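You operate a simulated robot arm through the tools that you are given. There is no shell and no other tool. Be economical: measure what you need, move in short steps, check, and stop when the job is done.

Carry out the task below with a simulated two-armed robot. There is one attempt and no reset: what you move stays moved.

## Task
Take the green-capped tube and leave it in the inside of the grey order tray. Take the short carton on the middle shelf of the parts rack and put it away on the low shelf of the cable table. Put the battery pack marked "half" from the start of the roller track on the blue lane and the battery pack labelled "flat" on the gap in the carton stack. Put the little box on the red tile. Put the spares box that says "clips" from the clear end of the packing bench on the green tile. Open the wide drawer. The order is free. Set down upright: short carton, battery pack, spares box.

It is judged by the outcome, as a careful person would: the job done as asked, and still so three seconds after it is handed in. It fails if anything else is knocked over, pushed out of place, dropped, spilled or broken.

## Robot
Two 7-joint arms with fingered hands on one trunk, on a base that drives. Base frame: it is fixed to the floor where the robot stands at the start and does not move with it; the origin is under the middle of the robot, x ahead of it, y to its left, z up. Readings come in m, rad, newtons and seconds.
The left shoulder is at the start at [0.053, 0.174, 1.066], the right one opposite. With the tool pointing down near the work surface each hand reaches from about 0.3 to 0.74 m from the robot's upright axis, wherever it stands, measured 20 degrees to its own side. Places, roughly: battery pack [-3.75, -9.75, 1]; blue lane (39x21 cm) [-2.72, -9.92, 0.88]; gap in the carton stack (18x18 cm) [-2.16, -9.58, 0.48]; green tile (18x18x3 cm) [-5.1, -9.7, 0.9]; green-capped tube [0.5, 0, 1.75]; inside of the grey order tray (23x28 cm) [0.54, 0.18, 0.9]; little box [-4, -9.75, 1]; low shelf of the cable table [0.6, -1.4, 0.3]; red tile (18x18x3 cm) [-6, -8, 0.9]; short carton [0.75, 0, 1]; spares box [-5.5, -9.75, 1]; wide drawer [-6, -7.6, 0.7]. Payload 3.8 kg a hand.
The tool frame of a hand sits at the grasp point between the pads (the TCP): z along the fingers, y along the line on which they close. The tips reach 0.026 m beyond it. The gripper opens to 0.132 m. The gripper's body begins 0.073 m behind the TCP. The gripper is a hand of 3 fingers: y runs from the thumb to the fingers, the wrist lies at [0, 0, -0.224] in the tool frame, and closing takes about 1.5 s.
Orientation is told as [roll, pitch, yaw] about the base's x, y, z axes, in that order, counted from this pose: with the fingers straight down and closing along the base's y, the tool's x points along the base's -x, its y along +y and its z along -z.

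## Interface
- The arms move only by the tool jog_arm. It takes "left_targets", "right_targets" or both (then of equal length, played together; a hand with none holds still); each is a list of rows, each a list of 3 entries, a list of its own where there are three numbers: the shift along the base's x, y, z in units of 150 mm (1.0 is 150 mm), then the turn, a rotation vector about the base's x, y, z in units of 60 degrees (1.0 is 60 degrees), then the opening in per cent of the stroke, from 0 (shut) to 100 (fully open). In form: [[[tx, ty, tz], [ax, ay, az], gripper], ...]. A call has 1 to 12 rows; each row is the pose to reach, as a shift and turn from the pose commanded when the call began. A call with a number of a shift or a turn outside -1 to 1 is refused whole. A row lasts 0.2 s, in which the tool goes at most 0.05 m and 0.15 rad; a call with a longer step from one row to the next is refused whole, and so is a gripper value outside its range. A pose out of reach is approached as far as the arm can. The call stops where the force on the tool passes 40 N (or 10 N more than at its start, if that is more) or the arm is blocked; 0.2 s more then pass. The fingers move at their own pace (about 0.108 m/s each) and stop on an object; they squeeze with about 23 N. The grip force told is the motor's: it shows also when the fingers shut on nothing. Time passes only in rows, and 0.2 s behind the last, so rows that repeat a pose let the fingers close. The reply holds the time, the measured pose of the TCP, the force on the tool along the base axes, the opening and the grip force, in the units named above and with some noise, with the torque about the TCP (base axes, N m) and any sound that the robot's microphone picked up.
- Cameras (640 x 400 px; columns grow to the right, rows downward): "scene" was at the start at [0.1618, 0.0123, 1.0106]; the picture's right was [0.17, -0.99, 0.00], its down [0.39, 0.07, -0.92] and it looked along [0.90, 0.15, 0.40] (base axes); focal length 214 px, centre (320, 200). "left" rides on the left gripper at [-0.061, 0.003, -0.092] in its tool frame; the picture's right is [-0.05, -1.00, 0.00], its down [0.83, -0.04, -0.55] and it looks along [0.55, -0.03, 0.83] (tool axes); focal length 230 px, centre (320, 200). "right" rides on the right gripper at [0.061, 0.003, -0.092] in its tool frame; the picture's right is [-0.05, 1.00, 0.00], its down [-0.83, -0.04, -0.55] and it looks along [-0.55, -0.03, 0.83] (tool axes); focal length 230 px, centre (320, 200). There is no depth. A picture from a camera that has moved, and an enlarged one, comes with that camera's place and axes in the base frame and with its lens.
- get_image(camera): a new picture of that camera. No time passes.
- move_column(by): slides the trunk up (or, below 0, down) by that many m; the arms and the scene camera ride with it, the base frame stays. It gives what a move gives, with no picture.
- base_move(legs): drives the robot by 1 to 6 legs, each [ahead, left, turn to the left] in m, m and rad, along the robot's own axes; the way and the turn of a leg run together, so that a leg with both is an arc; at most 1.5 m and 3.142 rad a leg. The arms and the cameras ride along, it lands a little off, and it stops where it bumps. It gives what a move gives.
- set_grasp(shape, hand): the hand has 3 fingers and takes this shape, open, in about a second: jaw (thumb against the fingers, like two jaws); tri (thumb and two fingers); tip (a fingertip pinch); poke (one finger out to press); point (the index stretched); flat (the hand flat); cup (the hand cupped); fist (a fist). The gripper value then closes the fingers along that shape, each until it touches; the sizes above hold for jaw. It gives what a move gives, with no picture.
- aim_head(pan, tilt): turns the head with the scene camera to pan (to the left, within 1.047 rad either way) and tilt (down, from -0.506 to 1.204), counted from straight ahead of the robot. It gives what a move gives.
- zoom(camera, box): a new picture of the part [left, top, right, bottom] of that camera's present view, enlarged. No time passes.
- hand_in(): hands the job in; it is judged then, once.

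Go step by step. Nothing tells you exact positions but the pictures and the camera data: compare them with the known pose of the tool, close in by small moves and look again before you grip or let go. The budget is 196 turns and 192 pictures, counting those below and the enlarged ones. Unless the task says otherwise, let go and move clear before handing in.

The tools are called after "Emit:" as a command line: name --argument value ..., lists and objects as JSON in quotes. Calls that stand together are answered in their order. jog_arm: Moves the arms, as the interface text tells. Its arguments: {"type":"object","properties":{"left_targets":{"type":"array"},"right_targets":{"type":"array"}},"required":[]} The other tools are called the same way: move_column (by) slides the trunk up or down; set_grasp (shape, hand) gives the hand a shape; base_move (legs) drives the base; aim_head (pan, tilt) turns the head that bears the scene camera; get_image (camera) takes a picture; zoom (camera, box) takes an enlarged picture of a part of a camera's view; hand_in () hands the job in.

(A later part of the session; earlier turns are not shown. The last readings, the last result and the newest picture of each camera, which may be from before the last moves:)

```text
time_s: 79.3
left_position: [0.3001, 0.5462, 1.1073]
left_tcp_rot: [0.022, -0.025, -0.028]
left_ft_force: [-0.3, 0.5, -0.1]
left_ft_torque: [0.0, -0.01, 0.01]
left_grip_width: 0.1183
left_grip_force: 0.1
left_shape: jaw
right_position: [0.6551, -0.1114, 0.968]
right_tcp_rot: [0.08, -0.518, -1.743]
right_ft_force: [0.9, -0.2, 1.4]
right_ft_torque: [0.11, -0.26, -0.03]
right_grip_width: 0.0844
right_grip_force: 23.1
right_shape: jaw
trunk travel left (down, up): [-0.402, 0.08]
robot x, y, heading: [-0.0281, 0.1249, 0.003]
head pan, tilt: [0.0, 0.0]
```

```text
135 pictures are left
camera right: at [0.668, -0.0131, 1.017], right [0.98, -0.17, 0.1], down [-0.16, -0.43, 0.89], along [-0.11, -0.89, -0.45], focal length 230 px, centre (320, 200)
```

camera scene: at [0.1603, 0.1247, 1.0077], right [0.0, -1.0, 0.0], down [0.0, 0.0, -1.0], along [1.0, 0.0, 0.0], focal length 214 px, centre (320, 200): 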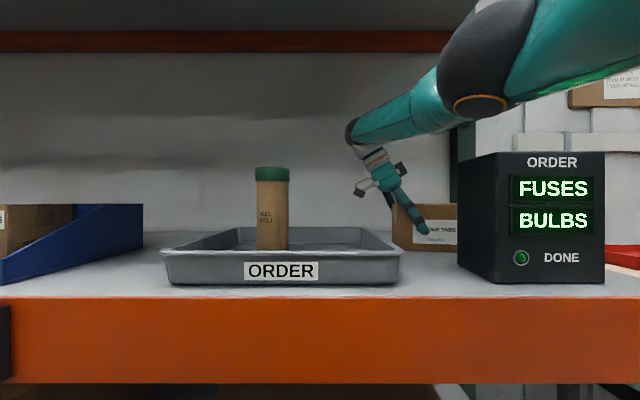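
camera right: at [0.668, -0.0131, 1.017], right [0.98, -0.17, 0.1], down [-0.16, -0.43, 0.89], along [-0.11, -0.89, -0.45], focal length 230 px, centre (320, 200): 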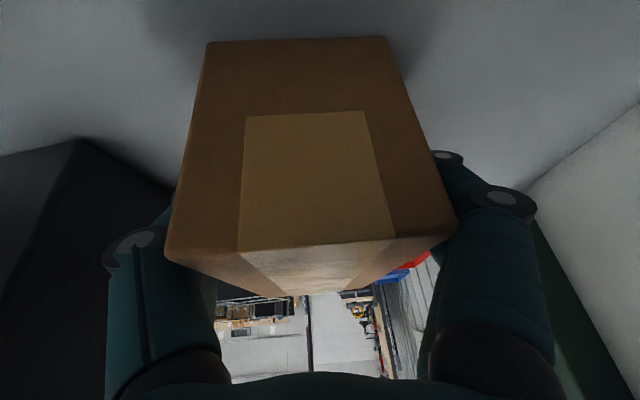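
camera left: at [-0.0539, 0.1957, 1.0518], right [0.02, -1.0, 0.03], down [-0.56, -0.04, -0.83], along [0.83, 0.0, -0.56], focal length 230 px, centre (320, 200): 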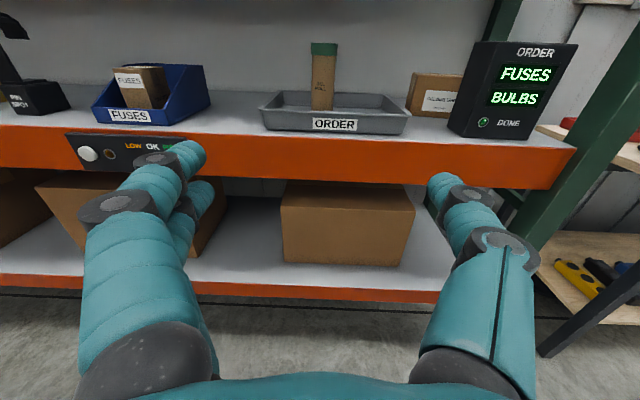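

The carton is held (width 0.084). I'll lift it 0.055 m, shift left into the corridor and check.

Emit:
jog_arm --right_targets '[[[0, 0, 0.1], [0, 0, 0], 0], [[0, 0, 0.2], [0, 0, 0], 0], [[0, 0, 0.3], [0, 0, 0], 0], [[0, 0.05, 0.37], [0, 0, 0], 0], [[0, 0.25, 0.37], [0, 0, 0], 0], [[0, 0.45, 0.37], [0, 0, 0], 0], [[-0.02, 0.65, 0.37], [0, 0, 0], 0], [[-0.1, 0.84, 0.37], [0, 0, 0], 0]]'

Emit:
get_image --camera "right"

Emit:
get_image --camera "scene"

```text
time_s: 81.2
left_position: [0.2988, 0.5472, 1.1075]
left_tcp_rot: [0.019, -0.025, -0.027]
left_ft_force: [-0.5, 0.2, 0.5]
left_ft_torque: [-0.02, -0.01, -0.03]
left_grip_width: 0.119
left_grip_force: 0.2
left_shape: jaw
right_position: [0.6191, 0.0038, 1.0229]
right_tcp_rot: [0.082, -0.519, -1.742]
right_ft_force: [0.2, 0.7, -2.4]
right_ft_torque: [0.1, -0.03, -0.01]
right_grip_width: 0.0838
right_grip_force: 22.6
right_shape: jaw
right hand out of reach, approached as far as the arm can: row 4, 5, 6, 7, 8
trunk travel left (down, up): [-0.402, 0.08]
robot x, y, heading: [-0.031, 0.1243, 0.004]
head pan, tilt: [0.0, 0.0]
```

```text
134 pictures are left
camera right: at [0.6323, 0.1018, 1.0742], right [0.98, -0.17, 0.1], down [-0.16, -0.43, 0.89], along [-0.11, -0.89, -0.45], focal length 230 px, centre (320, 200)
```

right: 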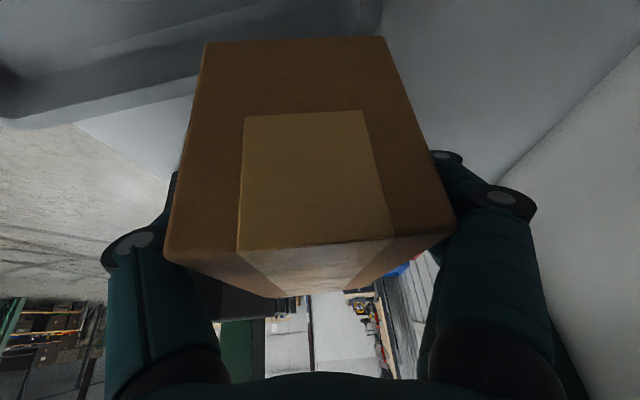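

```text
133 pictures are left
camera scene: at [0.1601, 0.1256, 1.0077], right [0.0, -1.0, 0.0], down [0.0, 0.0, -1.0], along [1.0, 0.0, 0.0], focal length 214 px, centre (320, 200)
```

scene: 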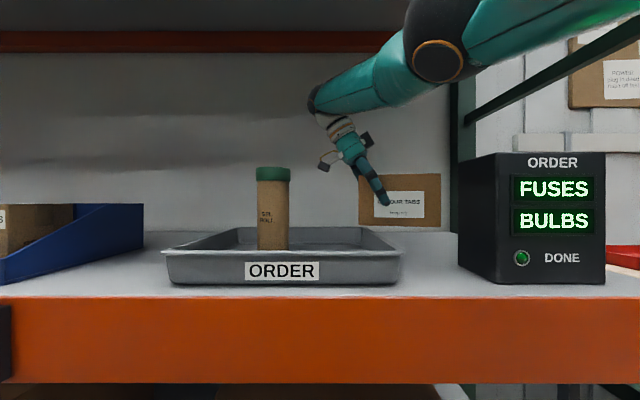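

The carton's right end is at y≈−0.115, too close to the terminal; I'll shift 0.03 m more to the left, then pull back by the arm.

Emit:
jog_arm --right_targets '[[[-0.1, 0.1, 0], [0, 0, 0], 0], [[-0.2, 0.2, 0], [0, 0, 0], 0]]'

Emit:
get_image --camera "scene"

```text
time_s: 81.8
left_position: [0.2998, 0.5454, 1.1076]
left_tcp_rot: [0.021, -0.024, -0.029]
left_ft_force: [-0.1, 0.0, 0.0]
left_ft_torque: [0.01, 0.04, 0.0]
left_grip_width: 0.1184
left_grip_force: 0.0
left_shape: jaw
right_position: [0.5904, 0.0321, 1.0242]
right_tcp_rot: [0.08, -0.519, -1.742]
right_ft_force: [0.1, -1.0, -2.8]
right_ft_torque: [0.11, -0.02, -0.01]
right_grip_width: 0.0833
right_grip_force: 22.6
right_shape: jaw
right hand out of reach, approached as far as the arm can: row 1
trunk travel left (down, up): [-0.402, 0.08]
robot x, y, heading: [-0.0296, 0.1243, 0.001]
head pan, tilt: [0.0, 0.0]
```

```text
132 pictures are left
camera scene: at [0.1607, 0.1246, 1.0076], right [0.0, -1.0, 0.0], down [0.0, 0.0, -1.0], along [1.0, 0.0, 0.0], focal length 214 px, centre (320, 200)
```

scene: 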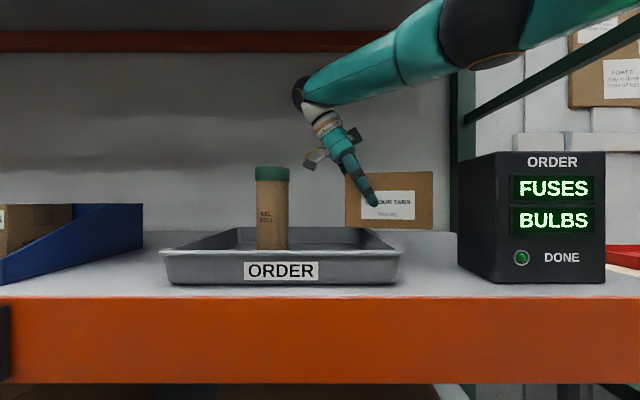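

Emit:
jog_arm --right_targets '[[[-0.25, 0, 0], [0, 0, 0], 0], [[-0.5, 0, 0], [0, 0, 0], 0], [[-0.75, 0, 0], [0, 0, 0], 0], [[-1, 0, 0], [0, 0, 0], 0]]'

Emit:
get_image --camera "scene"

```text
time_s: 82.8
left_position: [0.2993, 0.5448, 1.1075]
left_tcp_rot: [0.022, -0.025, -0.029]
left_ft_force: [0.1, -0.2, 0.4]
left_ft_torque: [0.0, 0.01, -0.01]
left_grip_width: 0.1185
left_grip_force: 0.2
left_shape: jaw
right_position: [0.4381, 0.0324, 1.0232]
right_tcp_rot: [0.082, -0.518, -1.742]
right_ft_force: [-0.8, -0.2, -3.5]
right_ft_torque: [0.06, -0.07, 0.02]
right_grip_width: 0.0832
right_grip_force: 23.0
right_shape: jaw
trunk travel left (down, up): [-0.402, 0.08]
robot x, y, heading: [-0.0282, 0.1265, 0.002]
head pan, tilt: [0.0, 0.0]
```

```text
131 pictures are left
camera scene: at [0.1601, 0.1246, 1.0077], right [0.0, -1.0, 0.0], down [0.0, 0.0, -1.0], along [1.0, 0.0, 0.0], focal length 214 px, centre (320, 200)
```

scene: 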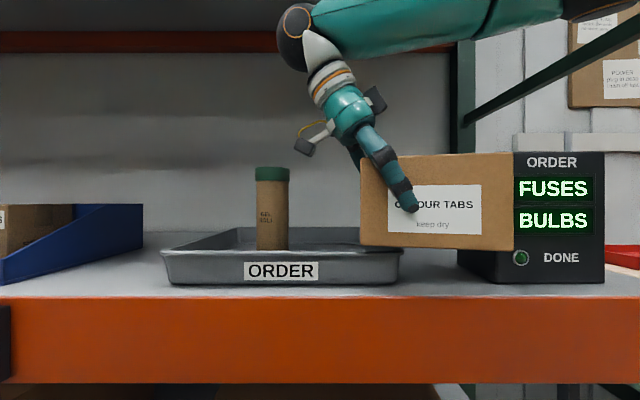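

Out of the rack. I'll back up and go sideways to in front of the cable table, then look at its low shelf.

Emit:
base_move --legs '[[-0.75, 0, 0], [0, -1.3, 0]]'

Emit:
aim_head --pan 0 --tilt 0.3

Emit:
get_image --camera "scene"

Emit:
get_image --camera "right"

```text
time_s: 97.9
left_position: [-0.4616, -0.7373, 1.107]
left_tcp_rot: [0.022, -0.026, -0.027]
left_ft_force: [0.0, 0.9, 0.5]
left_ft_torque: [-0.01, 0.01, -0.01]
left_grip_width: 0.1188
left_grip_force: 0.0
left_shape: jaw
right_position: [-0.3214, -1.25, 1.0226]
right_tcp_rot: [0.08, -0.518, -1.74]
right_ft_force: [0.1, 0.3, -2.3]
right_ft_torque: [0.08, -0.03, 0.02]
right_grip_width: 0.0833
right_grip_force: 23.0
right_shape: jaw
trunk travel left (down, up): [-0.402, 0.08]
robot x, y, heading: [-0.7876, -1.1577, 0.004]
head pan, tilt: [0.0, 0.0]
```

```text
time_s: 98.7
left_position: [-0.4613, -0.7368, 1.1067]
left_tcp_rot: [0.021, -0.023, -0.028]
left_ft_force: [0.1, 1.3, 0.8]
left_ft_torque: [-0.01, 0.01, -0.04]
left_grip_width: 0.1185
left_grip_force: 0.0
left_shape: jaw
right_position: [-0.3215, -1.2497, 1.0225]
right_tcp_rot: [0.08, -0.517, -1.737]
right_ft_force: [0.5, -0.3, -3.0]
right_ft_torque: [0.13, 0.0, -0.03]
right_grip_width: 0.0832
right_grip_force: 23.1
right_shape: jaw
trunk travel left (down, up): [-0.402, 0.08]
robot x, y, heading: [-0.7915, -1.159, 0.0]
head pan, tilt: [0.0, 0.3]
```

```text
130 pictures are left
camera scene: at [-0.5971, -1.1586, 0.98], right [0.0, -1.0, 0.0], down [-0.3, 0.0, -0.96], along [0.96, 0.0, -0.3], focal length 214 px, centre (320, 200)
```

scene: 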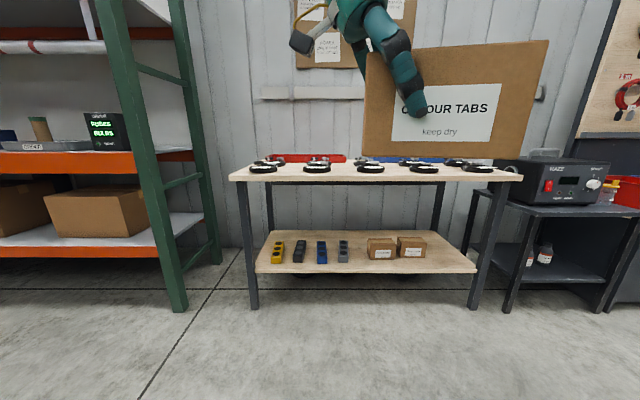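

```text
129 pictures are left
camera right: at [-0.3091, -1.1523, 1.0723], right [0.98, -0.17, 0.1], down [-0.16, -0.43, 0.89], along [-0.11, -0.89, -0.45], focal length 230 px, centre (320, 200)
```

right: 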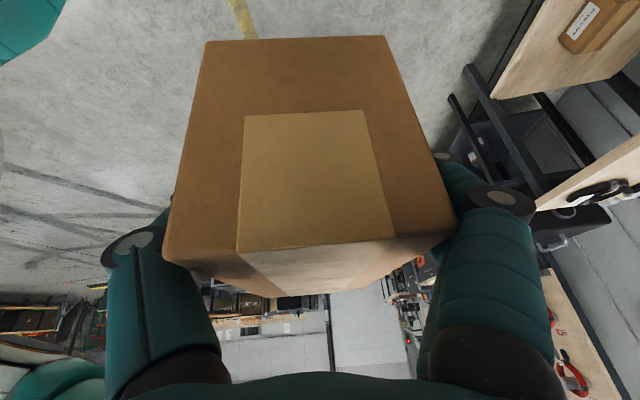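

The low shelf is at z≈0.26, x 0.40–0.92; it is free at its right end, around [0.58, −1.91], to the right of two small cartons. I'll turn the carton by +98.5° so that its long side runs along x and the hand tilts forward.

Emit:
jog_arm --right_targets '[[[0, 0, 0], [0, 0, 0.125], 0], [[0, 0, 0], [0, 0, 0.25], 0], [[0, 0, 0], [0, 0, 0.375], 0], [[0, 0, 0], [0, 0, 0.5], 0], [[0, 0, 0], [0, 0, 0.625], 0], [[0, 0, 0], [0, 0, 0.75], 0], [[0, 0, 0], [0, 0, 0.875], 0], [[0, 0, 0], [0, 0, 1], 0]]'

Emit:
jog_arm --right_targets '[[[0, -0.1, -0.1], [0, 0, 0.125], 0], [[0, -0.2, -0.2], [0, 0, 0.25], 0], [[0, -0.3, -0.3], [0, 0, 0.375], 0], [[0, -0.4, -0.4], [0, 0, 0.5], 0], [[0, -0.5, -0.5], [0, 0, 0.642], 0]]'

Emit:
base_move --legs '[[0, -0.52, 0]]'

Emit:
move_column --by -0.4

Emit:
get_image --camera "scene"

Emit:
get_image --camera "right"

```text
time_s: 100.5
left_position: [-0.4619, -0.7372, 1.1078]
left_tcp_rot: [0.022, -0.023, -0.028]
left_ft_force: [0.1, -1.3, -0.3]
left_ft_torque: [-0.01, -0.01, 0.02]
left_grip_width: 0.1185
left_grip_force: 0.0
left_shape: jaw
right_position: [-0.3211, -1.2512, 1.0233]
right_tcp_rot: [0.079, -0.518, -0.691]
right_ft_force: [0.3, 0.6, -2.1]
right_ft_torque: [0.06, 0.05, -0.02]
right_grip_width: 0.083
right_grip_force: 23.4
right_shape: jaw
trunk travel left (down, up): [-0.402, 0.08]
robot x, y, heading: [-0.7901, -1.1559, -0.002]
head pan, tilt: [0.0, 0.3]
```

```text
time_s: 101.7
left_position: [-0.4615, -0.7388, 1.108]
left_tcp_rot: [0.022, -0.023, -0.028]
left_ft_force: [-0.1, 0.0, 0.1]
left_ft_torque: [0.0, 0.0, 0.0]
left_grip_width: 0.1186
left_grip_force: 0.1
left_shape: jaw
right_position: [-0.3219, -1.324, 0.9466]
right_tcp_rot: [0.082, -0.52, -0.019]
right_ft_force: [-0.3, -0.5, -2.0]
right_ft_torque: [0.05, 0.09, 0.01]
right_grip_width: 0.0831
right_grip_force: 23.4
right_shape: jaw
trunk travel left (down, up): [-0.402, 0.08]
robot x, y, heading: [-0.7914, -1.1574, 0.004]
head pan, tilt: [0.0, 0.3]
```

```text
time_s: 106.8
left_position: [-0.4611, -1.2528, 1.1074]
left_tcp_rot: [0.02, -0.023, -0.029]
left_ft_force: [0.1, 0.3, 0.4]
left_ft_torque: [-0.01, 0.03, -0.02]
left_grip_width: 0.1185
left_grip_force: 0.1
left_shape: jaw
right_position: [-0.3207, -1.838, 0.9483]
right_tcp_rot: [0.08, -0.519, -0.021]
right_ft_force: [-0.3, 0.3, -2.6]
right_ft_torque: [0.05, 0.11, -0.01]
right_grip_width: 0.0833
right_grip_force: 22.8
right_shape: jaw
trunk travel left (down, up): [-0.402, 0.08]
robot x, y, heading: [-0.7862, -1.6728, 0.002]
head pan, tilt: [0.0, 0.3]
```

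```text
time_s: 110.6
left_position: [-0.4616, -1.2531, 0.7068]
left_tcp_rot: [0.022, -0.024, -0.027]
left_ft_force: [0.3, -0.4, -0.7]
left_ft_torque: [0.02, 0.01, -0.02]
left_grip_width: 0.1187
left_grip_force: 0.1
left_shape: jaw
right_position: [-0.2969, -1.8394, 0.4874]
right_tcp_rot: [0.074, -0.353, -0.02]
right_ft_force: [-0.5, -0.2, -2.1]
right_ft_torque: [0.01, 0.05, 0.03]
right_grip_width: 0.0833
right_grip_force: 22.6
right_shape: jaw
trunk travel left (down, up): [-0.002, 0.48]
robot x, y, heading: [-0.7908, -1.6703, 0.003]
head pan, tilt: [0.0, 0.3]
```

```text
128 pictures are left
camera scene: at [-0.5938, -1.6738, 0.5804], right [0.0, -1.0, 0.0], down [-0.3, 0.0, -0.96], along [0.96, 0.0, -0.3], focal length 214 px, centre (320, 200)
```

scene: 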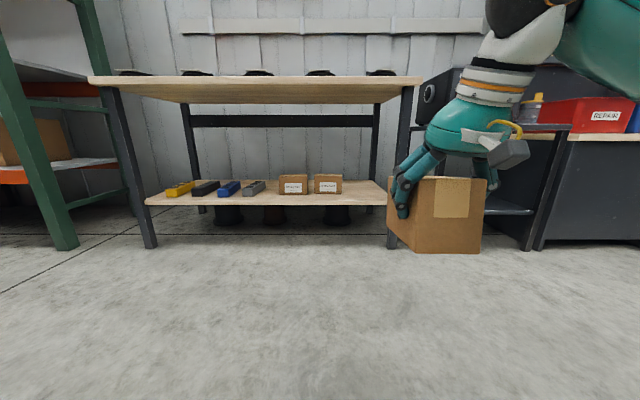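

```text
127 pictures are left
camera right: at [-0.3869, -1.8417, 0.5528], right [0.04, 0.99, 0.09], down [0.59, -0.1, 0.8], along [0.81, 0.02, -0.59], focal length 230 px, centre (320, 200)
```

right: 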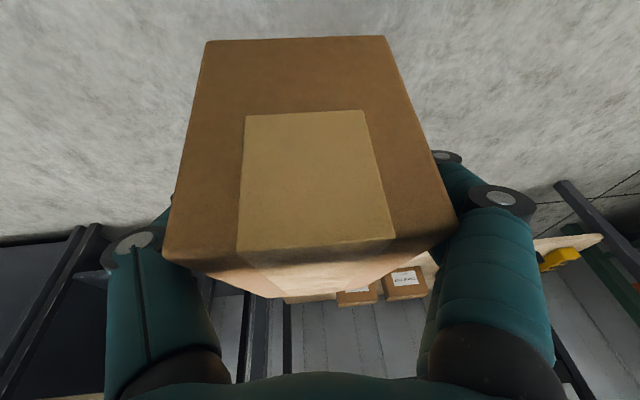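

The hand sagged a bit when the trunk reached the bottom (pitch −0.35 instead of −0.52). I'll raise the trunk slightly and see whether it recovers.

Emit:
move_column --by 0.06

Emit:
jog_arm --right_targets '[[[0.1, 0, 0], [0, 0, 0], 0], [[0.2, 0, 0], [0, 0, 0], 0], [[0.3, 0, 0], [0, 0, 0], 0]]'

```text
time_s: 111.6
left_position: [-0.4617, -1.2528, 0.7667]
left_tcp_rot: [0.02, -0.023, -0.028]
left_ft_force: [0.1, -0.2, 0.0]
left_ft_torque: [0.03, -0.02, 0.02]
left_grip_width: 0.1186
left_grip_force: 0.0
left_shape: jaw
right_position: [-0.2974, -1.8396, 0.5464]
right_tcp_rot: [0.076, -0.351, -0.019]
right_ft_force: [0.6, 0.3, -1.4]
right_ft_torque: [0.02, 0.06, 0.01]
right_grip_width: 0.0835
right_grip_force: 23.1
right_shape: jaw
trunk travel left (down, up): [-0.062, 0.42]
robot x, y, heading: [-0.7892, -1.6683, -0.001]
head pan, tilt: [0.0, 0.3]
```

```text
time_s: 112.4
left_position: [-0.4622, -1.2528, 0.7678]
left_tcp_rot: [0.021, -0.026, -0.029]
left_ft_force: [-0.8, 1.5, 0.3]
left_ft_torque: [0.01, 0.05, -0.02]
left_grip_width: 0.1186
left_grip_force: 0.1
left_shape: jaw
right_position: [-0.2519, -1.8388, 0.5469]
right_tcp_rot: [0.078, -0.352, -0.021]
right_ft_force: [-1.1, 0.1, -2.8]
right_ft_torque: [-0.01, 0.06, 0.06]
right_grip_width: 0.0834
right_grip_force: 22.8
right_shape: jaw
trunk travel left (down, up): [-0.062, 0.42]
robot x, y, heading: [-0.7897, -1.6729, -0.002]
head pan, tilt: [0.0, 0.3]
```

Emit:
jog_arm --right_targets '[[[0.1, 0, 0], [0, -0.08, 0], 0], [[0.2, 0, 0], [0, -0.16, 0], 0], [[0.3, 0, -0.1], [0, -0.16, 0], 0], [[0.3, -0.1, -0.3], [0, -0.16, 0], 0], [[0.3, -0.2, -0.5], [0, -0.16, 0], 0]]'

Emit:
get_image --camera "scene"

```text
time_s: 113.6
left_position: [-0.4619, -1.2532, 0.7676]
left_tcp_rot: [0.022, -0.023, -0.026]
left_ft_force: [0.9, -0.3, 0.5]
left_ft_torque: [-0.04, 0.01, -0.01]
left_grip_width: 0.1183
left_grip_force: 0.0
left_shape: jaw
right_position: [-0.2066, -1.8691, 0.4729]
right_tcp_rot: [0.082, -0.519, -0.021]
right_ft_force: [-0.6, -0.6, -2.3]
right_ft_torque: [0.02, 0.04, 0.03]
right_grip_width: 0.0829
right_grip_force: 23.0
right_shape: jaw
trunk travel left (down, up): [-0.062, 0.42]
robot x, y, heading: [-0.7901, -1.6736, 0.002]
head pan, tilt: [0.0, 0.3]
```

```text
126 pictures are left
camera scene: at [-0.6013, -1.6739, 0.6271], right [0.0, -1.0, 0.0], down [-0.3, 0.0, -0.96], along [0.96, 0.0, -0.3], focal length 214 px, centre (320, 200)
```

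scene: 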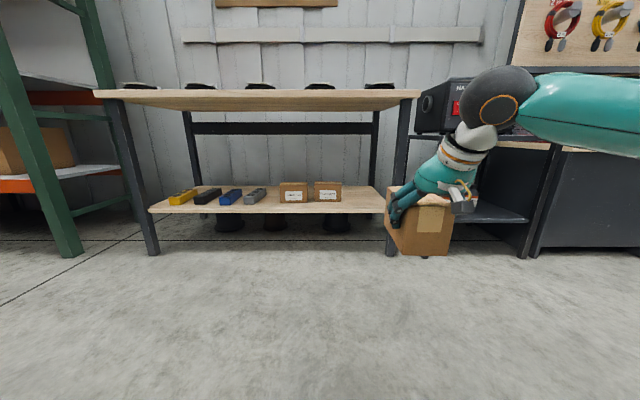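

Level again. The free place is y −1.80…−1.99, so I'll aim at y≈−1.90, x≈0.5. I'll lower the hand a bit more and drive towards the table.

Emit:
jog_arm --right_targets '[[[0, -0.1, -0.2], [0, 0, 0], 0], [[0, -0.2, -0.4], [0, 0, 0], 0], [[0, -0.2, -0.53], [0, 0, 0], 0]]'

Emit:
base_move --legs '[[0.44, 0, 0]]'

Emit:
get_image --camera "scene"

Emit:
get_image --camera "right"

```text
time_s: 114.4
left_position: [-0.4612, -1.2529, 0.7681]
left_tcp_rot: [0.02, -0.023, -0.029]
left_ft_force: [0.1, 0.1, 0.2]
left_ft_torque: [0.0, 0.01, -0.02]
left_grip_width: 0.1189
left_grip_force: 0.1
left_shape: jaw
right_position: [-0.2069, -1.8996, 0.394]
right_tcp_rot: [0.081, -0.519, -0.021]
right_ft_force: [0.0, -0.1, -2.9]
right_ft_torque: [0.05, 0.09, 0.0]
right_grip_width: 0.0832
right_grip_force: 23.0
right_shape: jaw
trunk travel left (down, up): [-0.062, 0.42]
robot x, y, heading: [-0.7935, -1.6742, 0.003]
head pan, tilt: [0.0, 0.3]
```

```text
time_s: 117.1
left_position: [-0.0204, -1.2506, 0.7684]
left_tcp_rot: [0.022, -0.026, -0.025]
left_ft_force: [0.4, 0.5, -0.3]
left_ft_torque: [0.01, 0.05, -0.02]
left_grip_width: 0.1186
left_grip_force: 0.1
left_shape: jaw
right_position: [0.2368, -1.897, 0.3935]
right_tcp_rot: [0.081, -0.52, -0.02]
right_ft_force: [-0.4, -0.2, -3.0]
right_ft_torque: [0.03, 0.09, -0.04]
right_grip_width: 0.0833
right_grip_force: 23.6
right_shape: jaw
trunk travel left (down, up): [-0.062, 0.42]
robot x, y, heading: [-0.3502, -1.6725, 0.003]
head pan, tilt: [0.0, 0.3]
```

```text
125 pictures are left
camera scene: at [-0.1588, -1.6722, 0.6271], right [0.0, -1.0, 0.0], down [-0.3, 0.0, -0.96], along [0.96, 0.0, -0.3], focal length 214 px, centre (320, 200)
```

scene: 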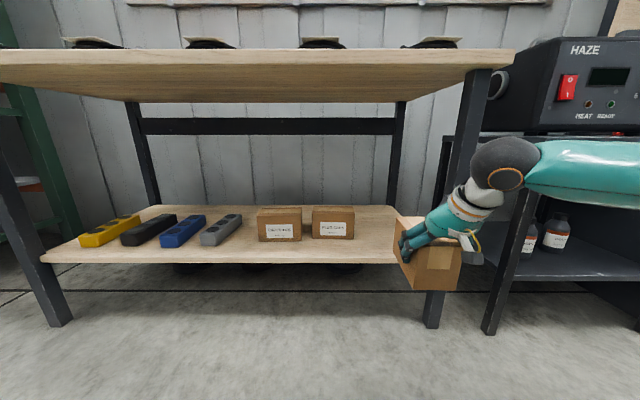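

```text
124 pictures are left
camera right: at [0.1362, -1.8993, 0.4426], right [0.02, 1.0, 0.1], down [0.45, -0.1, 0.89], along [0.89, 0.02, -0.45], focal length 230 px, centre (320, 200)
```

right: 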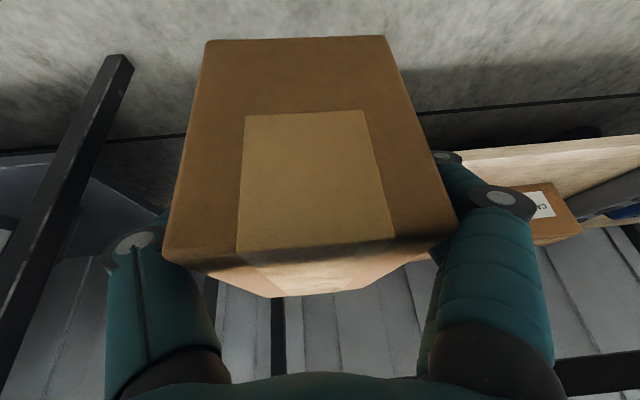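

The right front leg stands at y≈−2.03 and the forearm comes from the right, so I'll go in step by step.

Emit:
base_move --legs '[[0.13, 0, 0]]'

Emit:
get_image --camera "scene"

```text
time_s: 118.4
left_position: [0.1074, -1.2507, 0.7675]
left_tcp_rot: [0.022, -0.025, -0.025]
left_ft_force: [-0.5, 0.4, -0.5]
left_ft_torque: [0.03, 0.0, -0.01]
left_grip_width: 0.1185
left_grip_force: 0.2
left_shape: jaw
right_position: [0.3642, -1.8957, 0.3932]
right_tcp_rot: [0.082, -0.519, -0.017]
right_ft_force: [-0.3, -0.8, -2.1]
right_ft_torque: [0.02, 0.11, -0.03]
right_grip_width: 0.0832
right_grip_force: 22.5
right_shape: jaw
trunk travel left (down, up): [-0.062, 0.42]
robot x, y, heading: [-0.2216, -1.6736, 0.004]
head pan, tilt: [0.0, 0.3]
```

```text
123 pictures are left
camera scene: at [-0.0305, -1.6716, 0.627], right [0.0, -1.0, 0.0], down [-0.3, 0.0, -0.96], along [0.96, 0.0, -0.3], focal length 214 px, centre (320, 200)
```

scene: 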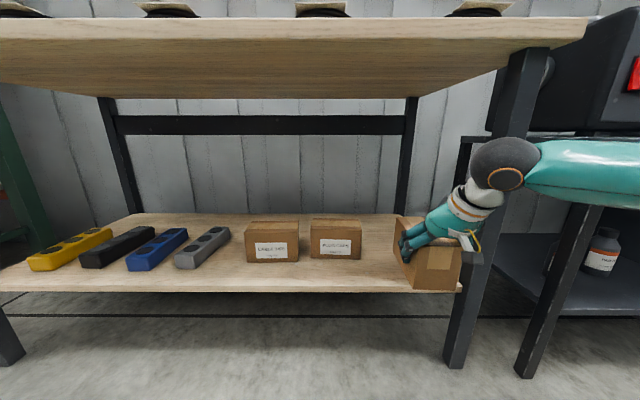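

Emit:
jog_arm --right_targets '[[[0.18, -0.02, 0], [0, 0, 0], 0], [[0.36, -0.04, 0], [0, 0, 0], 0], [[0.54, -0.04, 0], [0, 0, 0], 0], [[0.72, -0.04, 0], [0, 0, 0], 0]]'

Emit:
get_image --camera "scene"

Emit:
get_image --camera "right"

```text
time_s: 119.4
left_position: [0.1097, -1.2491, 0.7665]
left_tcp_rot: [0.02, -0.025, -0.022]
left_ft_force: [-1.6, 0.5, 0.4]
left_ft_torque: [0.02, -0.04, 0.01]
left_grip_width: 0.1187
left_grip_force: 0.0
left_shape: jaw
right_position: [0.4734, -1.902, 0.3933]
right_tcp_rot: [0.079, -0.518, -0.015]
right_ft_force: [0.3, 0.0, -2.2]
right_ft_torque: [0.0, 0.08, 0.01]
right_grip_width: 0.0831
right_grip_force: 22.5
right_shape: jaw
trunk travel left (down, up): [-0.062, 0.42]
robot x, y, heading: [-0.2149, -1.6742, 0.003]
head pan, tilt: [0.0, 0.3]
```

```text
122 pictures are left
camera scene: at [-0.0305, -1.6716, 0.627], right [0.0, -1.0, 0.0], down [-0.3, 0.0, -0.96], along [0.96, 0.0, -0.3], focal length 214 px, centre (320, 200)
```

scene: 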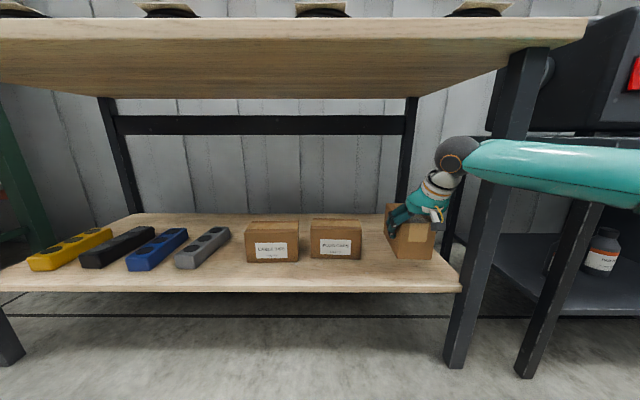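

```text
121 pictures are left
camera right: at [0.3734, -1.9043, 0.4435], right [0.02, 1.0, 0.1], down [0.45, -0.1, 0.89], along [0.89, 0.02, -0.45], focal length 230 px, centre (320, 200)
```

right: 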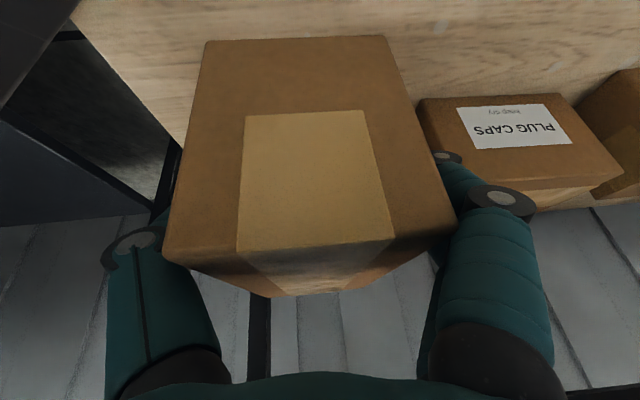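

Clear on both sides. I'll lower gently until contact.

Emit:
jog_arm --right_targets '[[[0, 0, -0.1], [0, 0, 0], 0], [[0, 0, -0.2], [0, 0, 0], 0], [[0, 0, -0.27], [0, 0, 0], 0]]'

Emit:
get_image --camera "scene"

Emit:
zoom --camera "scene" --box '[340, 180, 500, 300]'

```text
time_s: 120.2
left_position: [0.1073, -1.25, 0.7677]
left_tcp_rot: [0.022, -0.024, -0.026]
left_ft_force: [1.1, 0.4, 0.3]
left_ft_torque: [0.0, -0.04, 0.0]
left_grip_width: 0.1186
left_grip_force: 0.1
left_shape: jaw
right_position: [0.4723, -1.9019, 0.3546]
right_tcp_rot: [0.082, -0.519, -0.018]
right_ft_force: [-0.3, 0.1, -2.6]
right_ft_torque: [0.01, 0.1, -0.01]
right_grip_width: 0.0834
right_grip_force: 22.8
right_shape: jaw
trunk travel left (down, up): [-0.062, 0.42]
robot x, y, heading: [-0.2198, -1.6696, 0.001]
head pan, tilt: [0.0, 0.3]
```

```text
120 pictures are left
camera scene: at [-0.0306, -1.6716, 0.6271], right [0.0, -1.0, 0.0], down [-0.3, 0.0, -0.96], along [0.96, 0.0, -0.3], focal length 214 px, centre (320, 200)
```

scene: 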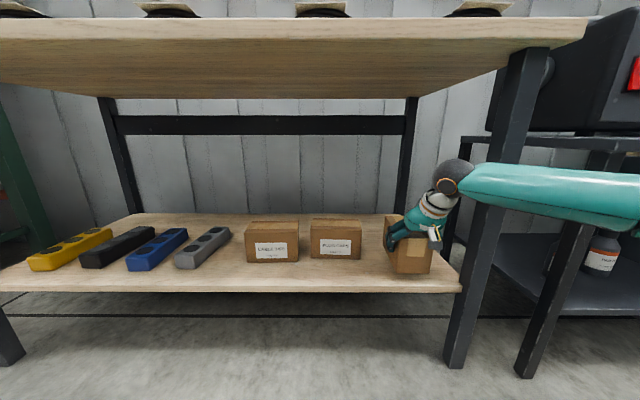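

```text
3.33 times, centred on (420, 240) of scene
camera zoom: at [-0.0306, -1.6716, 0.6271], right [0.0, -1.0, 0.0], down [-0.3, 0.0, -0.96], along [0.96, 0.0, -0.3], focal length 715 px, centre (-13, 67)
```

zoom: 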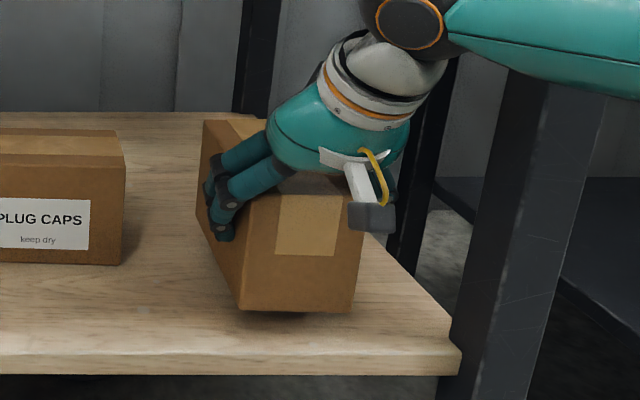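

Nearly down. I'll continue in small steps.

Emit:
jog_arm --right_targets '[[[0, 0, -0.03], [0, 0, 0], 0], [[0, 0, -0.06], [0, 0, 0], 0], [[0, 0, -0.09], [0, 0, 0], 0], [[0, 0, -0.12], [0, 0, 0], 0]]'

Emit:
zoom --camera "scene" --box '[340, 180, 500, 300]'

```text
time_s: 121.2
left_position: [0.1079, -1.2507, 0.7678]
left_tcp_rot: [0.021, -0.026, -0.024]
left_ft_force: [0.4, -0.7, 0.6]
left_ft_torque: [-0.01, 0.0, 0.0]
left_grip_width: 0.1187
left_grip_force: 0.0
left_shape: jaw
right_position: [0.4715, -1.901, 0.3351]
right_tcp_rot: [0.08, -0.52, -0.017]
right_ft_force: [-0.3, 0.4, -2.2]
right_ft_torque: [0.02, 0.09, 0.01]
right_grip_width: 0.083
right_grip_force: 23.2
right_shape: jaw
trunk travel left (down, up): [-0.062, 0.42]
robot x, y, heading: [-0.2178, -1.6707, 0.001]
head pan, tilt: [0.0, 0.3]
```

```text
3.33 times, centred on (420, 240) of scene
camera zoom: at [-0.0306, -1.6716, 0.6271], right [0.0, -1.0, 0.0], down [-0.3, 0.0, -0.96], along [0.96, 0.0, -0.3], focal length 715 px, centre (-13, 67)
```

zoom: 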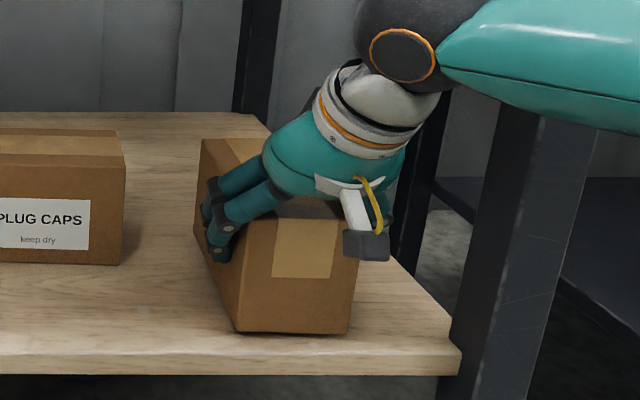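

Emit:
jog_arm --right_targets '[[[0, 0, -0.02], [0, 0, 0], 0], [[0, 0, -0.04], [0, 0, 0], 0], [[0, 0, -0.06], [0, 0, 0], 0]]'

Emit:
zoom --camera "scene" --box '[340, 180, 500, 300]'

```text
time_s: 122.0
left_position: [0.1069, -1.2492, 0.7682]
left_tcp_rot: [0.019, -0.025, -0.024]
left_ft_force: [0.9, 1.0, -0.4]
left_ft_torque: [-0.01, 0.02, 0.02]
left_grip_width: 0.1186
left_grip_force: 0.0
left_shape: jaw
right_position: [0.4732, -1.9023, 0.3286]
right_tcp_rot: [0.082, -0.526, -0.019]
right_ft_force: [-6.1, -1.5, 13.5]
right_ft_torque: [0.06, 0.11, 0.01]
right_grip_width: 0.0824
right_grip_force: 23.2
right_shape: jaw
trunk travel left (down, up): [-0.062, 0.42]
robot x, y, heading: [-0.2185, -1.6718, 0.007]
head pan, tilt: [0.0, 0.3]
```

```text
3.33 times, centred on (420, 240) of scene
camera zoom: at [-0.0315, -1.6715, 0.6275], right [0.0, -1.0, 0.0], down [-0.29, 0.0, -0.96], along [0.96, 0.0, -0.29], focal length 715 px, centre (-13, 67)
```

zoom: 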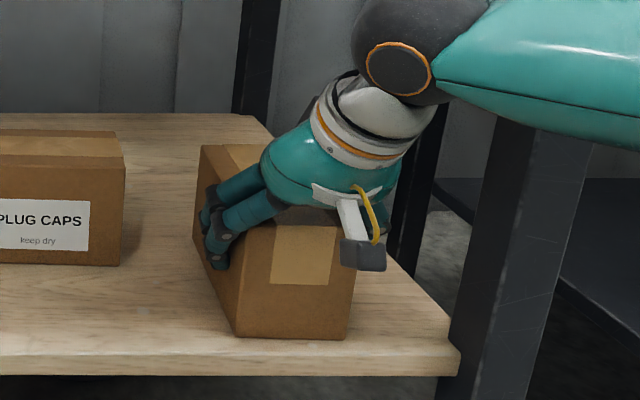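

It rests on the shelf. I'll open and withdraw up and back along the tool axis.

Emit:
jog_arm --right_targets '[[[0, 0, 0.01], [0, 0, 0], 75], [[0, 0, 0.01], [0, 0, 0], 88], [[0, 0, 0.01], [0, 0, 0], 88], [[0, 0, 0.01], [0, 0, 0], 88], [[-0.1, 0, 0.17], [0, 0, 0], 88], [[-0.2, 0, 0.34], [0, 0, 0], 88], [[-0.35, 0, 0.5], [0, 0, 0], 88], [[-0.6, 0, 0.55], [0, 0, 0], 88], [[-0.85, 0, 0.55], [0, 0, 0], 88]]'

Emit:
get_image --camera "scene"

```text
time_s: 124.0
left_position: [0.1089, -1.25, 0.7678]
left_tcp_rot: [0.021, -0.025, -0.025]
left_ft_force: [-0.3, -0.6, -0.4]
left_ft_torque: [-0.03, -0.02, 0.02]
left_grip_width: 0.1188
left_grip_force: 0.1
left_shape: jaw
right_position: [0.3462, -1.9009, 0.4093]
right_tcp_rot: [0.08, -0.519, -0.016]
right_ft_force: [-0.3, -0.9, -0.3]
right_ft_torque: [-0.01, -0.01, -0.02]
right_grip_width: 0.1162
right_grip_force: 0.0
right_shape: jaw
trunk travel left (down, up): [-0.062, 0.42]
robot x, y, heading: [-0.2185, -1.6722, 0.003]
head pan, tilt: [0.0, 0.3]
```

```text
116 pictures are left
camera scene: at [-0.0307, -1.6715, 0.6271], right [0.0, -1.0, 0.0], down [-0.3, 0.0, -0.96], along [0.96, 0.0, -0.3], focal length 214 px, centre (320, 200)
```

scene: 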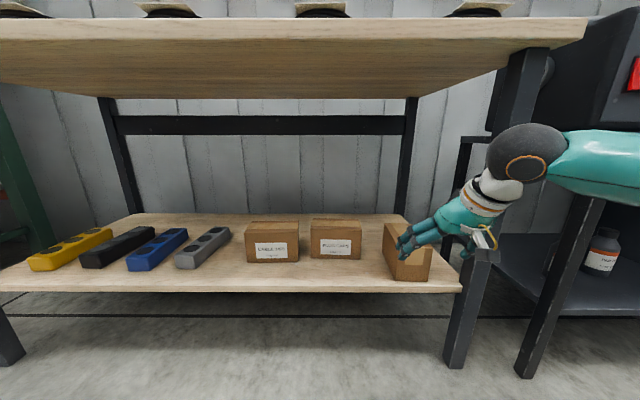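

The carton stands on the low shelf. I'll back away, raise the trunk and turn towards the far area to look for the way.

Emit:
base_move --legs '[[-0.9, 0, 0], [0, 0, -1.571]]'

Emit:
move_column --by 0.34

Emit:
aim_head --pan 0 --tilt 0.2

Emit:
get_image --camera "scene"

```text
time_s: 132.4
left_position: [-0.6676, -1.9921, 0.7677]
left_tcp_rot: [0.02, -0.023, -1.575]
left_ft_force: [-0.2, 0.4, 0.0]
left_ft_torque: [0.0, -0.03, -0.01]
left_grip_width: 0.1185
left_grip_force: 0.0
left_shape: jaw
right_position: [-1.3129, -2.2431, 0.4089]
right_tcp_rot: [0.079, -0.52, -1.57]
right_ft_force: [-0.5, 0.4, -0.3]
right_ft_torque: [-0.02, 0.02, -0.02]
right_grip_width: 0.116
right_grip_force: 0.0
right_shape: jaw
trunk travel left (down, up): [-0.062, 0.42]
robot x, y, heading: [-1.0956, -1.6761, -1.546]
head pan, tilt: [0.0, 0.3]
```

```text
time_s: 135.7
left_position: [-0.6678, -1.9936, 1.1066]
left_tcp_rot: [0.02, -0.024, -1.576]
left_ft_force: [-0.2, 0.1, 0.6]
left_ft_torque: [-0.04, -0.01, -0.01]
left_grip_width: 0.1186
left_grip_force: 0.0
left_shape: jaw
right_position: [-1.3134, -2.2431, 0.7468]
right_tcp_rot: [0.082, -0.518, -1.569]
right_ft_force: [-0.3, 0.5, -0.2]
right_ft_torque: [0.0, -0.01, 0.05]
right_grip_width: 0.116
right_grip_force: 0.0
right_shape: jaw
trunk travel left (down, up): [-0.402, 0.08]
robot x, y, heading: [-1.097, -1.6727, -1.543]
head pan, tilt: [0.0, 0.3]
```

```text
time_s: 136.4
left_position: [-0.6675, -1.9927, 1.1074]
left_tcp_rot: [0.021, -0.025, -1.575]
left_ft_force: [0.3, -0.1, -0.6]
left_ft_torque: [-0.01, 0.04, -0.01]
left_grip_width: 0.1186
left_grip_force: 0.1
left_shape: jaw
right_position: [-1.3141, -2.2434, 0.7481]
right_tcp_rot: [0.081, -0.52, -1.569]
right_ft_force: [-0.3, 0.2, 0.2]
right_ft_torque: [0.03, 0.0, -0.02]
right_grip_width: 0.1161
right_grip_force: 0.0
right_shape: jaw
trunk travel left (down, up): [-0.402, 0.08]
robot x, y, heading: [-1.097, -1.6768, -1.545]
head pan, tilt: [0.0, 0.201]
```

```text
115 pictures are left
camera scene: at [-1.0909, -1.8658, 0.9892], right [-1.0, -0.02, 0.0], down [0.0, 0.2, -0.98], along [0.02, -0.98, -0.2], focal length 214 px, centre (320, 200)
```

scene: 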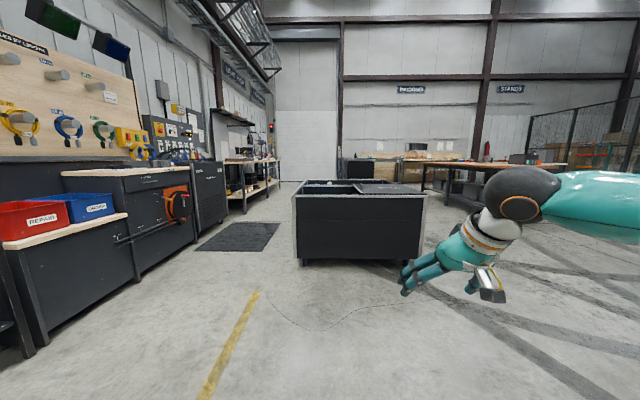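

A low black tub blocks the way ahead, so I'll go round it on the right. First I tuck the right hand and look right.

Emit:
jog_arm --right_targets '[[[0, 0.15, 0.2], [0.125, 0, 0], 100], [[0, 0.3, 0.4], [0.25, 0, 0], 100], [[0, 0.45, 0.6], [0.375, 0, 0], 100], [[0, 0.6, 0.8], [0.5, 0, 0], 100], [[0, 0.7, 1], [0.5, 0, 0], 100]]'

Emit:
aim_head --pan -0.6 --tilt 0.15

Emit:
get_image --camera "scene"

```text
time_s: 137.6
left_position: [-0.6681, -1.9927, 1.106]
left_tcp_rot: [0.021, -0.025, -1.576]
left_ft_force: [-0.3, -0.4, 0.3]
left_ft_torque: [0.0, 0.03, 0.0]
left_grip_width: 0.1186
left_grip_force: 0.1
left_shape: jaw
right_position: [-1.3136, -2.1384, 0.8985]
right_tcp_rot: [0.081, 0.004, -1.57]
right_ft_force: [-0.3, 0.5, -0.2]
right_ft_torque: [-0.01, 0.02, 0.04]
right_grip_width: 0.1317
right_grip_force: 0.0
right_shape: jaw
trunk travel left (down, up): [-0.402, 0.08]
robot x, y, heading: [-1.0969, -1.6756, -1.549]
head pan, tilt: [0.0, 0.201]
```

```text
time_s: 138.6
left_position: [-0.6672, -1.9944, 1.1076]
left_tcp_rot: [0.022, -0.025, -1.578]
left_ft_force: [-0.1, 0.1, -0.1]
left_ft_torque: [-0.01, 0.02, -0.02]
left_grip_width: 0.1186
left_grip_force: 0.0
left_shape: jaw
right_position: [-1.3139, -2.1404, 0.8971]
right_tcp_rot: [0.082, 0.004, -1.569]
right_ft_force: [0.0, 0.2, -0.3]
right_ft_torque: [-0.01, 0.01, 0.01]
right_grip_width: 0.1318
right_grip_force: 0.0
right_shape: jaw
trunk travel left (down, up): [-0.402, 0.08]
robot x, y, heading: [-1.0988, -1.674, -1.55]
head pan, tilt: [-0.6, 0.15]
```

```text
114 pictures are left
camera scene: at [-1.1436, -1.8505, 0.9939], right [-0.84, 0.54, 0.0], down [0.08, 0.13, -0.99], along [-0.54, -0.83, -0.15], focal length 214 px, centre (320, 200)
```

scene: 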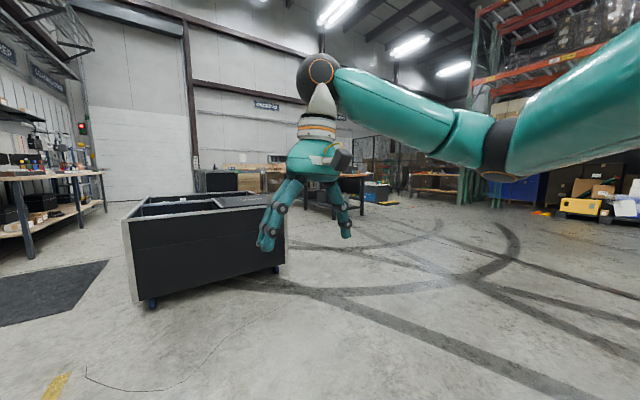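

The floor to the right is free. I'll strafe to x≈−3.2, go forward and look again.

Emit:
base_move --legs '[[0, -1.5, 0], [0, -0.6, -0.02], [1.5, 0, 0], [1.5, 0, 0], [1.0, 0, 0]]'

Emit:
aim_head --pan 0.0 --tilt 0.15

Emit:
get_image --camera "scene"

Emit:
aim_head --pan -0.8 --tilt 0.15

Emit:
get_image --camera "scene"

```text
time_s: 176.0
left_position: [-2.7406, -6.0533, 1.107]
left_tcp_rot: [0.02, -0.024, -1.6]
left_ft_force: [-0.1, -0.1, -0.5]
left_ft_torque: [-0.02, -0.02, -0.03]
left_grip_width: 0.1186
left_grip_force: 0.0
left_shape: jaw
right_position: [-3.3912, -6.1838, 0.8981]
right_tcp_rot: [0.083, 0.003, -1.594]
right_ft_force: [-0.6, 0.1, -0.1]
right_ft_torque: [-0.01, -0.02, 0.0]
right_grip_width: 0.132
right_grip_force: 0.1
right_shape: jaw
trunk travel left (down, up): [-0.402, 0.08]
robot x, y, heading: [-3.1603, -5.7236, -1.575]
head pan, tilt: [-0.6, 0.15]
```

```text
time_s: 177.0
left_position: [-2.7407, -6.0538, 1.1088]
left_tcp_rot: [0.02, -0.024, -1.6]
left_ft_force: [-0.4, -0.5, -0.2]
left_ft_torque: [-0.02, 0.01, -0.04]
left_grip_width: 0.1185
left_grip_force: 0.1
left_shape: jaw
right_position: [-3.3897, -6.1843, 0.8985]
right_tcp_rot: [0.082, 0.002, -1.594]
right_ft_force: [0.0, 0.6, -0.4]
right_ft_torque: [0.0, -0.01, 0.04]
right_grip_width: 0.1321
right_grip_force: 0.0
right_shape: jaw
trunk travel left (down, up): [-0.402, 0.08]
robot x, y, heading: [-3.1594, -5.7232, -1.568]
head pan, tilt: [0.0, 0.15]
```

```text
113 pictures are left
camera scene: at [-3.1606, -5.9154, 0.9939], right [-1.0, 0.0, 0.0], down [0.0, 0.15, -0.99], along [0.0, -0.99, -0.15], focal length 214 px, centre (320, 200)
```

scene: 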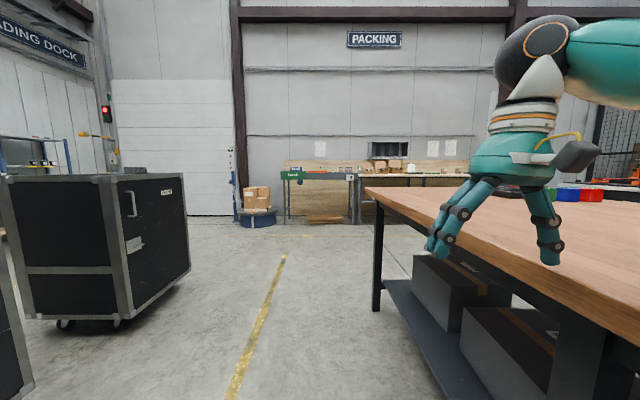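

```text
time_s: 178.1
left_position: [-2.7395, -6.0534, 1.1067]
left_tcp_rot: [0.021, -0.024, -1.6]
left_ft_force: [-1.0, 0.2, 0.3]
left_ft_torque: [-0.02, 0.04, 0.0]
left_grip_width: 0.1189
left_grip_force: 0.0
left_shape: jaw
right_position: [-3.3911, -6.1839, 0.8978]
right_tcp_rot: [0.08, 0.004, -1.593]
right_ft_force: [0.3, 0.7, -0.1]
right_ft_torque: [-0.01, 0.01, -0.01]
right_grip_width: 0.1319
right_grip_force: 0.0
right_shape: jaw
trunk travel left (down, up): [-0.402, 0.08]
robot x, y, heading: [-3.162, -5.7238, -1.571]
head pan, tilt: [-0.799, 0.15]
```

```text
112 pictures are left
camera scene: at [-3.2269, -5.8873, 0.9939], right [-0.7, 0.72, 0.0], down [0.11, 0.1, -0.99], along [-0.71, -0.69, -0.15], focal length 214 px, centre (320, 200)
```

scene: 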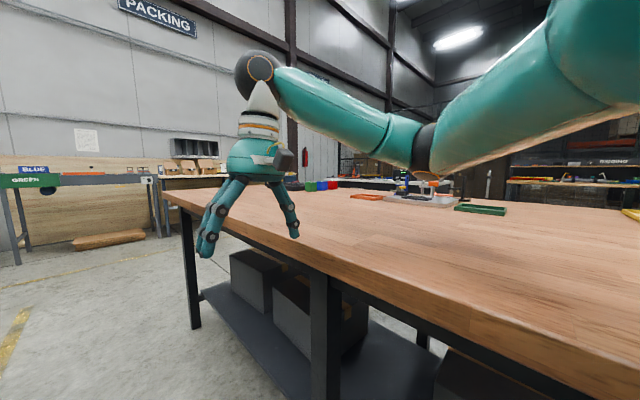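

There's a table on the right and a flight case on the left; the packing area is ahead. I'll pass through the gap at x≈−2.75 and stop about 1.2 m before the bench.

Emit:
base_move --legs '[[0, 0.42, 0], [1.4, 0, 0], [1.1, 0, 0]]'

Emit:
aim_head --pan 0.0 --tilt 0.25

Emit:
get_image --camera "scene"

Emit:
aim_head --pan -0.85 --tilt 0.15

Emit:
get_image --camera "scene"

```text
time_s: 194.1
left_position: [-2.3371, -8.5606, 1.1072]
left_tcp_rot: [0.02, -0.024, -1.608]
left_ft_force: [0.0, 0.3, -0.1]
left_ft_torque: [0.03, -0.04, 0.01]
left_grip_width: 0.1184
left_grip_force: 0.2
left_shape: jaw
right_position: [-2.988, -8.686, 0.8972]
right_tcp_rot: [0.082, 0.005, -1.605]
right_ft_force: [0.3, 0.1, 0.3]
right_ft_torque: [-0.04, -0.03, 0.0]
right_grip_width: 0.1322
right_grip_force: 0.0
right_shape: jaw
trunk travel left (down, up): [-0.402, 0.08]
robot x, y, heading: [-2.7563, -8.2301, -1.583]
head pan, tilt: [-0.799, 0.15]
```

```text
time_s: 195.2
left_position: [-2.3369, -8.5615, 1.1077]
left_tcp_rot: [0.02, -0.025, -1.609]
left_ft_force: [-0.3, 0.3, 0.5]
left_ft_torque: [0.02, 0.0, -0.02]
left_grip_width: 0.1185
left_grip_force: 0.0
left_shape: jaw
right_position: [-2.988, -8.6871, 0.8975]
right_tcp_rot: [0.082, 0.004, -1.604]
right_ft_force: [0.0, -0.5, -0.7]
right_ft_torque: [0.0, -0.03, -0.01]
right_grip_width: 0.1318
right_grip_force: 0.0
right_shape: jaw
trunk travel left (down, up): [-0.402, 0.08]
robot x, y, heading: [-2.7534, -8.2301, -1.58]
head pan, tilt: [0.0, 0.25]
```

```text
111 pictures are left
camera scene: at [-2.7555, -8.42, 0.9847], right [-1.0, 0.01, 0.0], down [0.0, 0.25, -0.97], along [-0.01, -0.97, -0.25], focal length 214 px, centre (320, 200)
```

scene: 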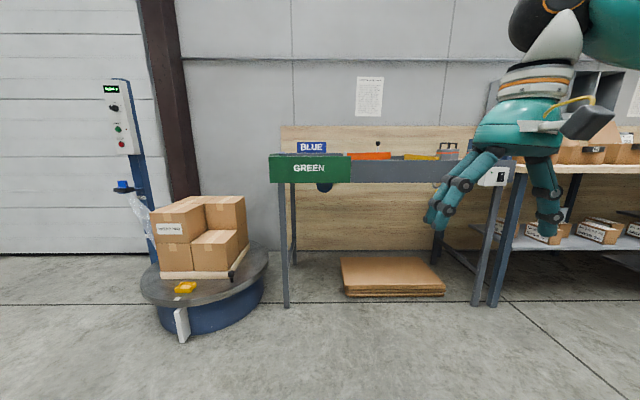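

```text
time_s: 196.4
left_position: [-2.3364, -8.5613, 1.1088]
left_tcp_rot: [0.022, -0.024, -1.61]
left_ft_force: [0.8, 0.0, 0.7]
left_ft_torque: [-0.03, 0.0, 0.02]
left_grip_width: 0.1186
left_grip_force: 0.1
left_shape: jaw
right_position: [-2.9881, -8.6863, 0.8969]
right_tcp_rot: [0.081, 0.002, -1.604]
right_ft_force: [-0.4, -0.4, 0.1]
right_ft_torque: [-0.02, -0.02, 0.01]
right_grip_width: 0.1318
right_grip_force: 0.1
right_shape: jaw
trunk travel left (down, up): [-0.402, 0.08]
robot x, y, heading: [-2.7497, -8.226, -1.587]
head pan, tilt: [-0.85, 0.15]
```

```text
110 pictures are left
camera scene: at [-2.8247, -8.3872, 0.9939], right [-0.65, 0.76, 0.0], down [0.11, 0.1, -0.99], along [-0.75, -0.65, -0.15], focal length 214 px, centre (320, 200)
```

scene: 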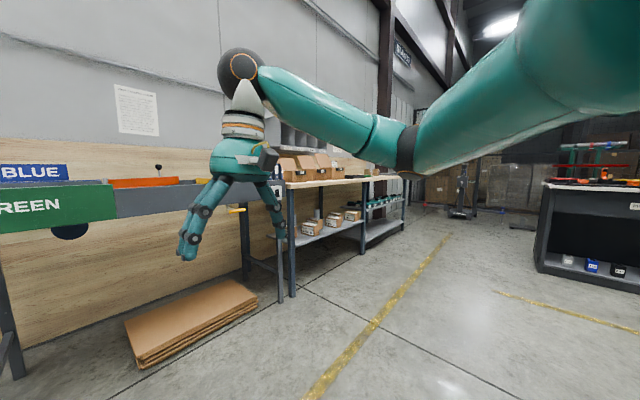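

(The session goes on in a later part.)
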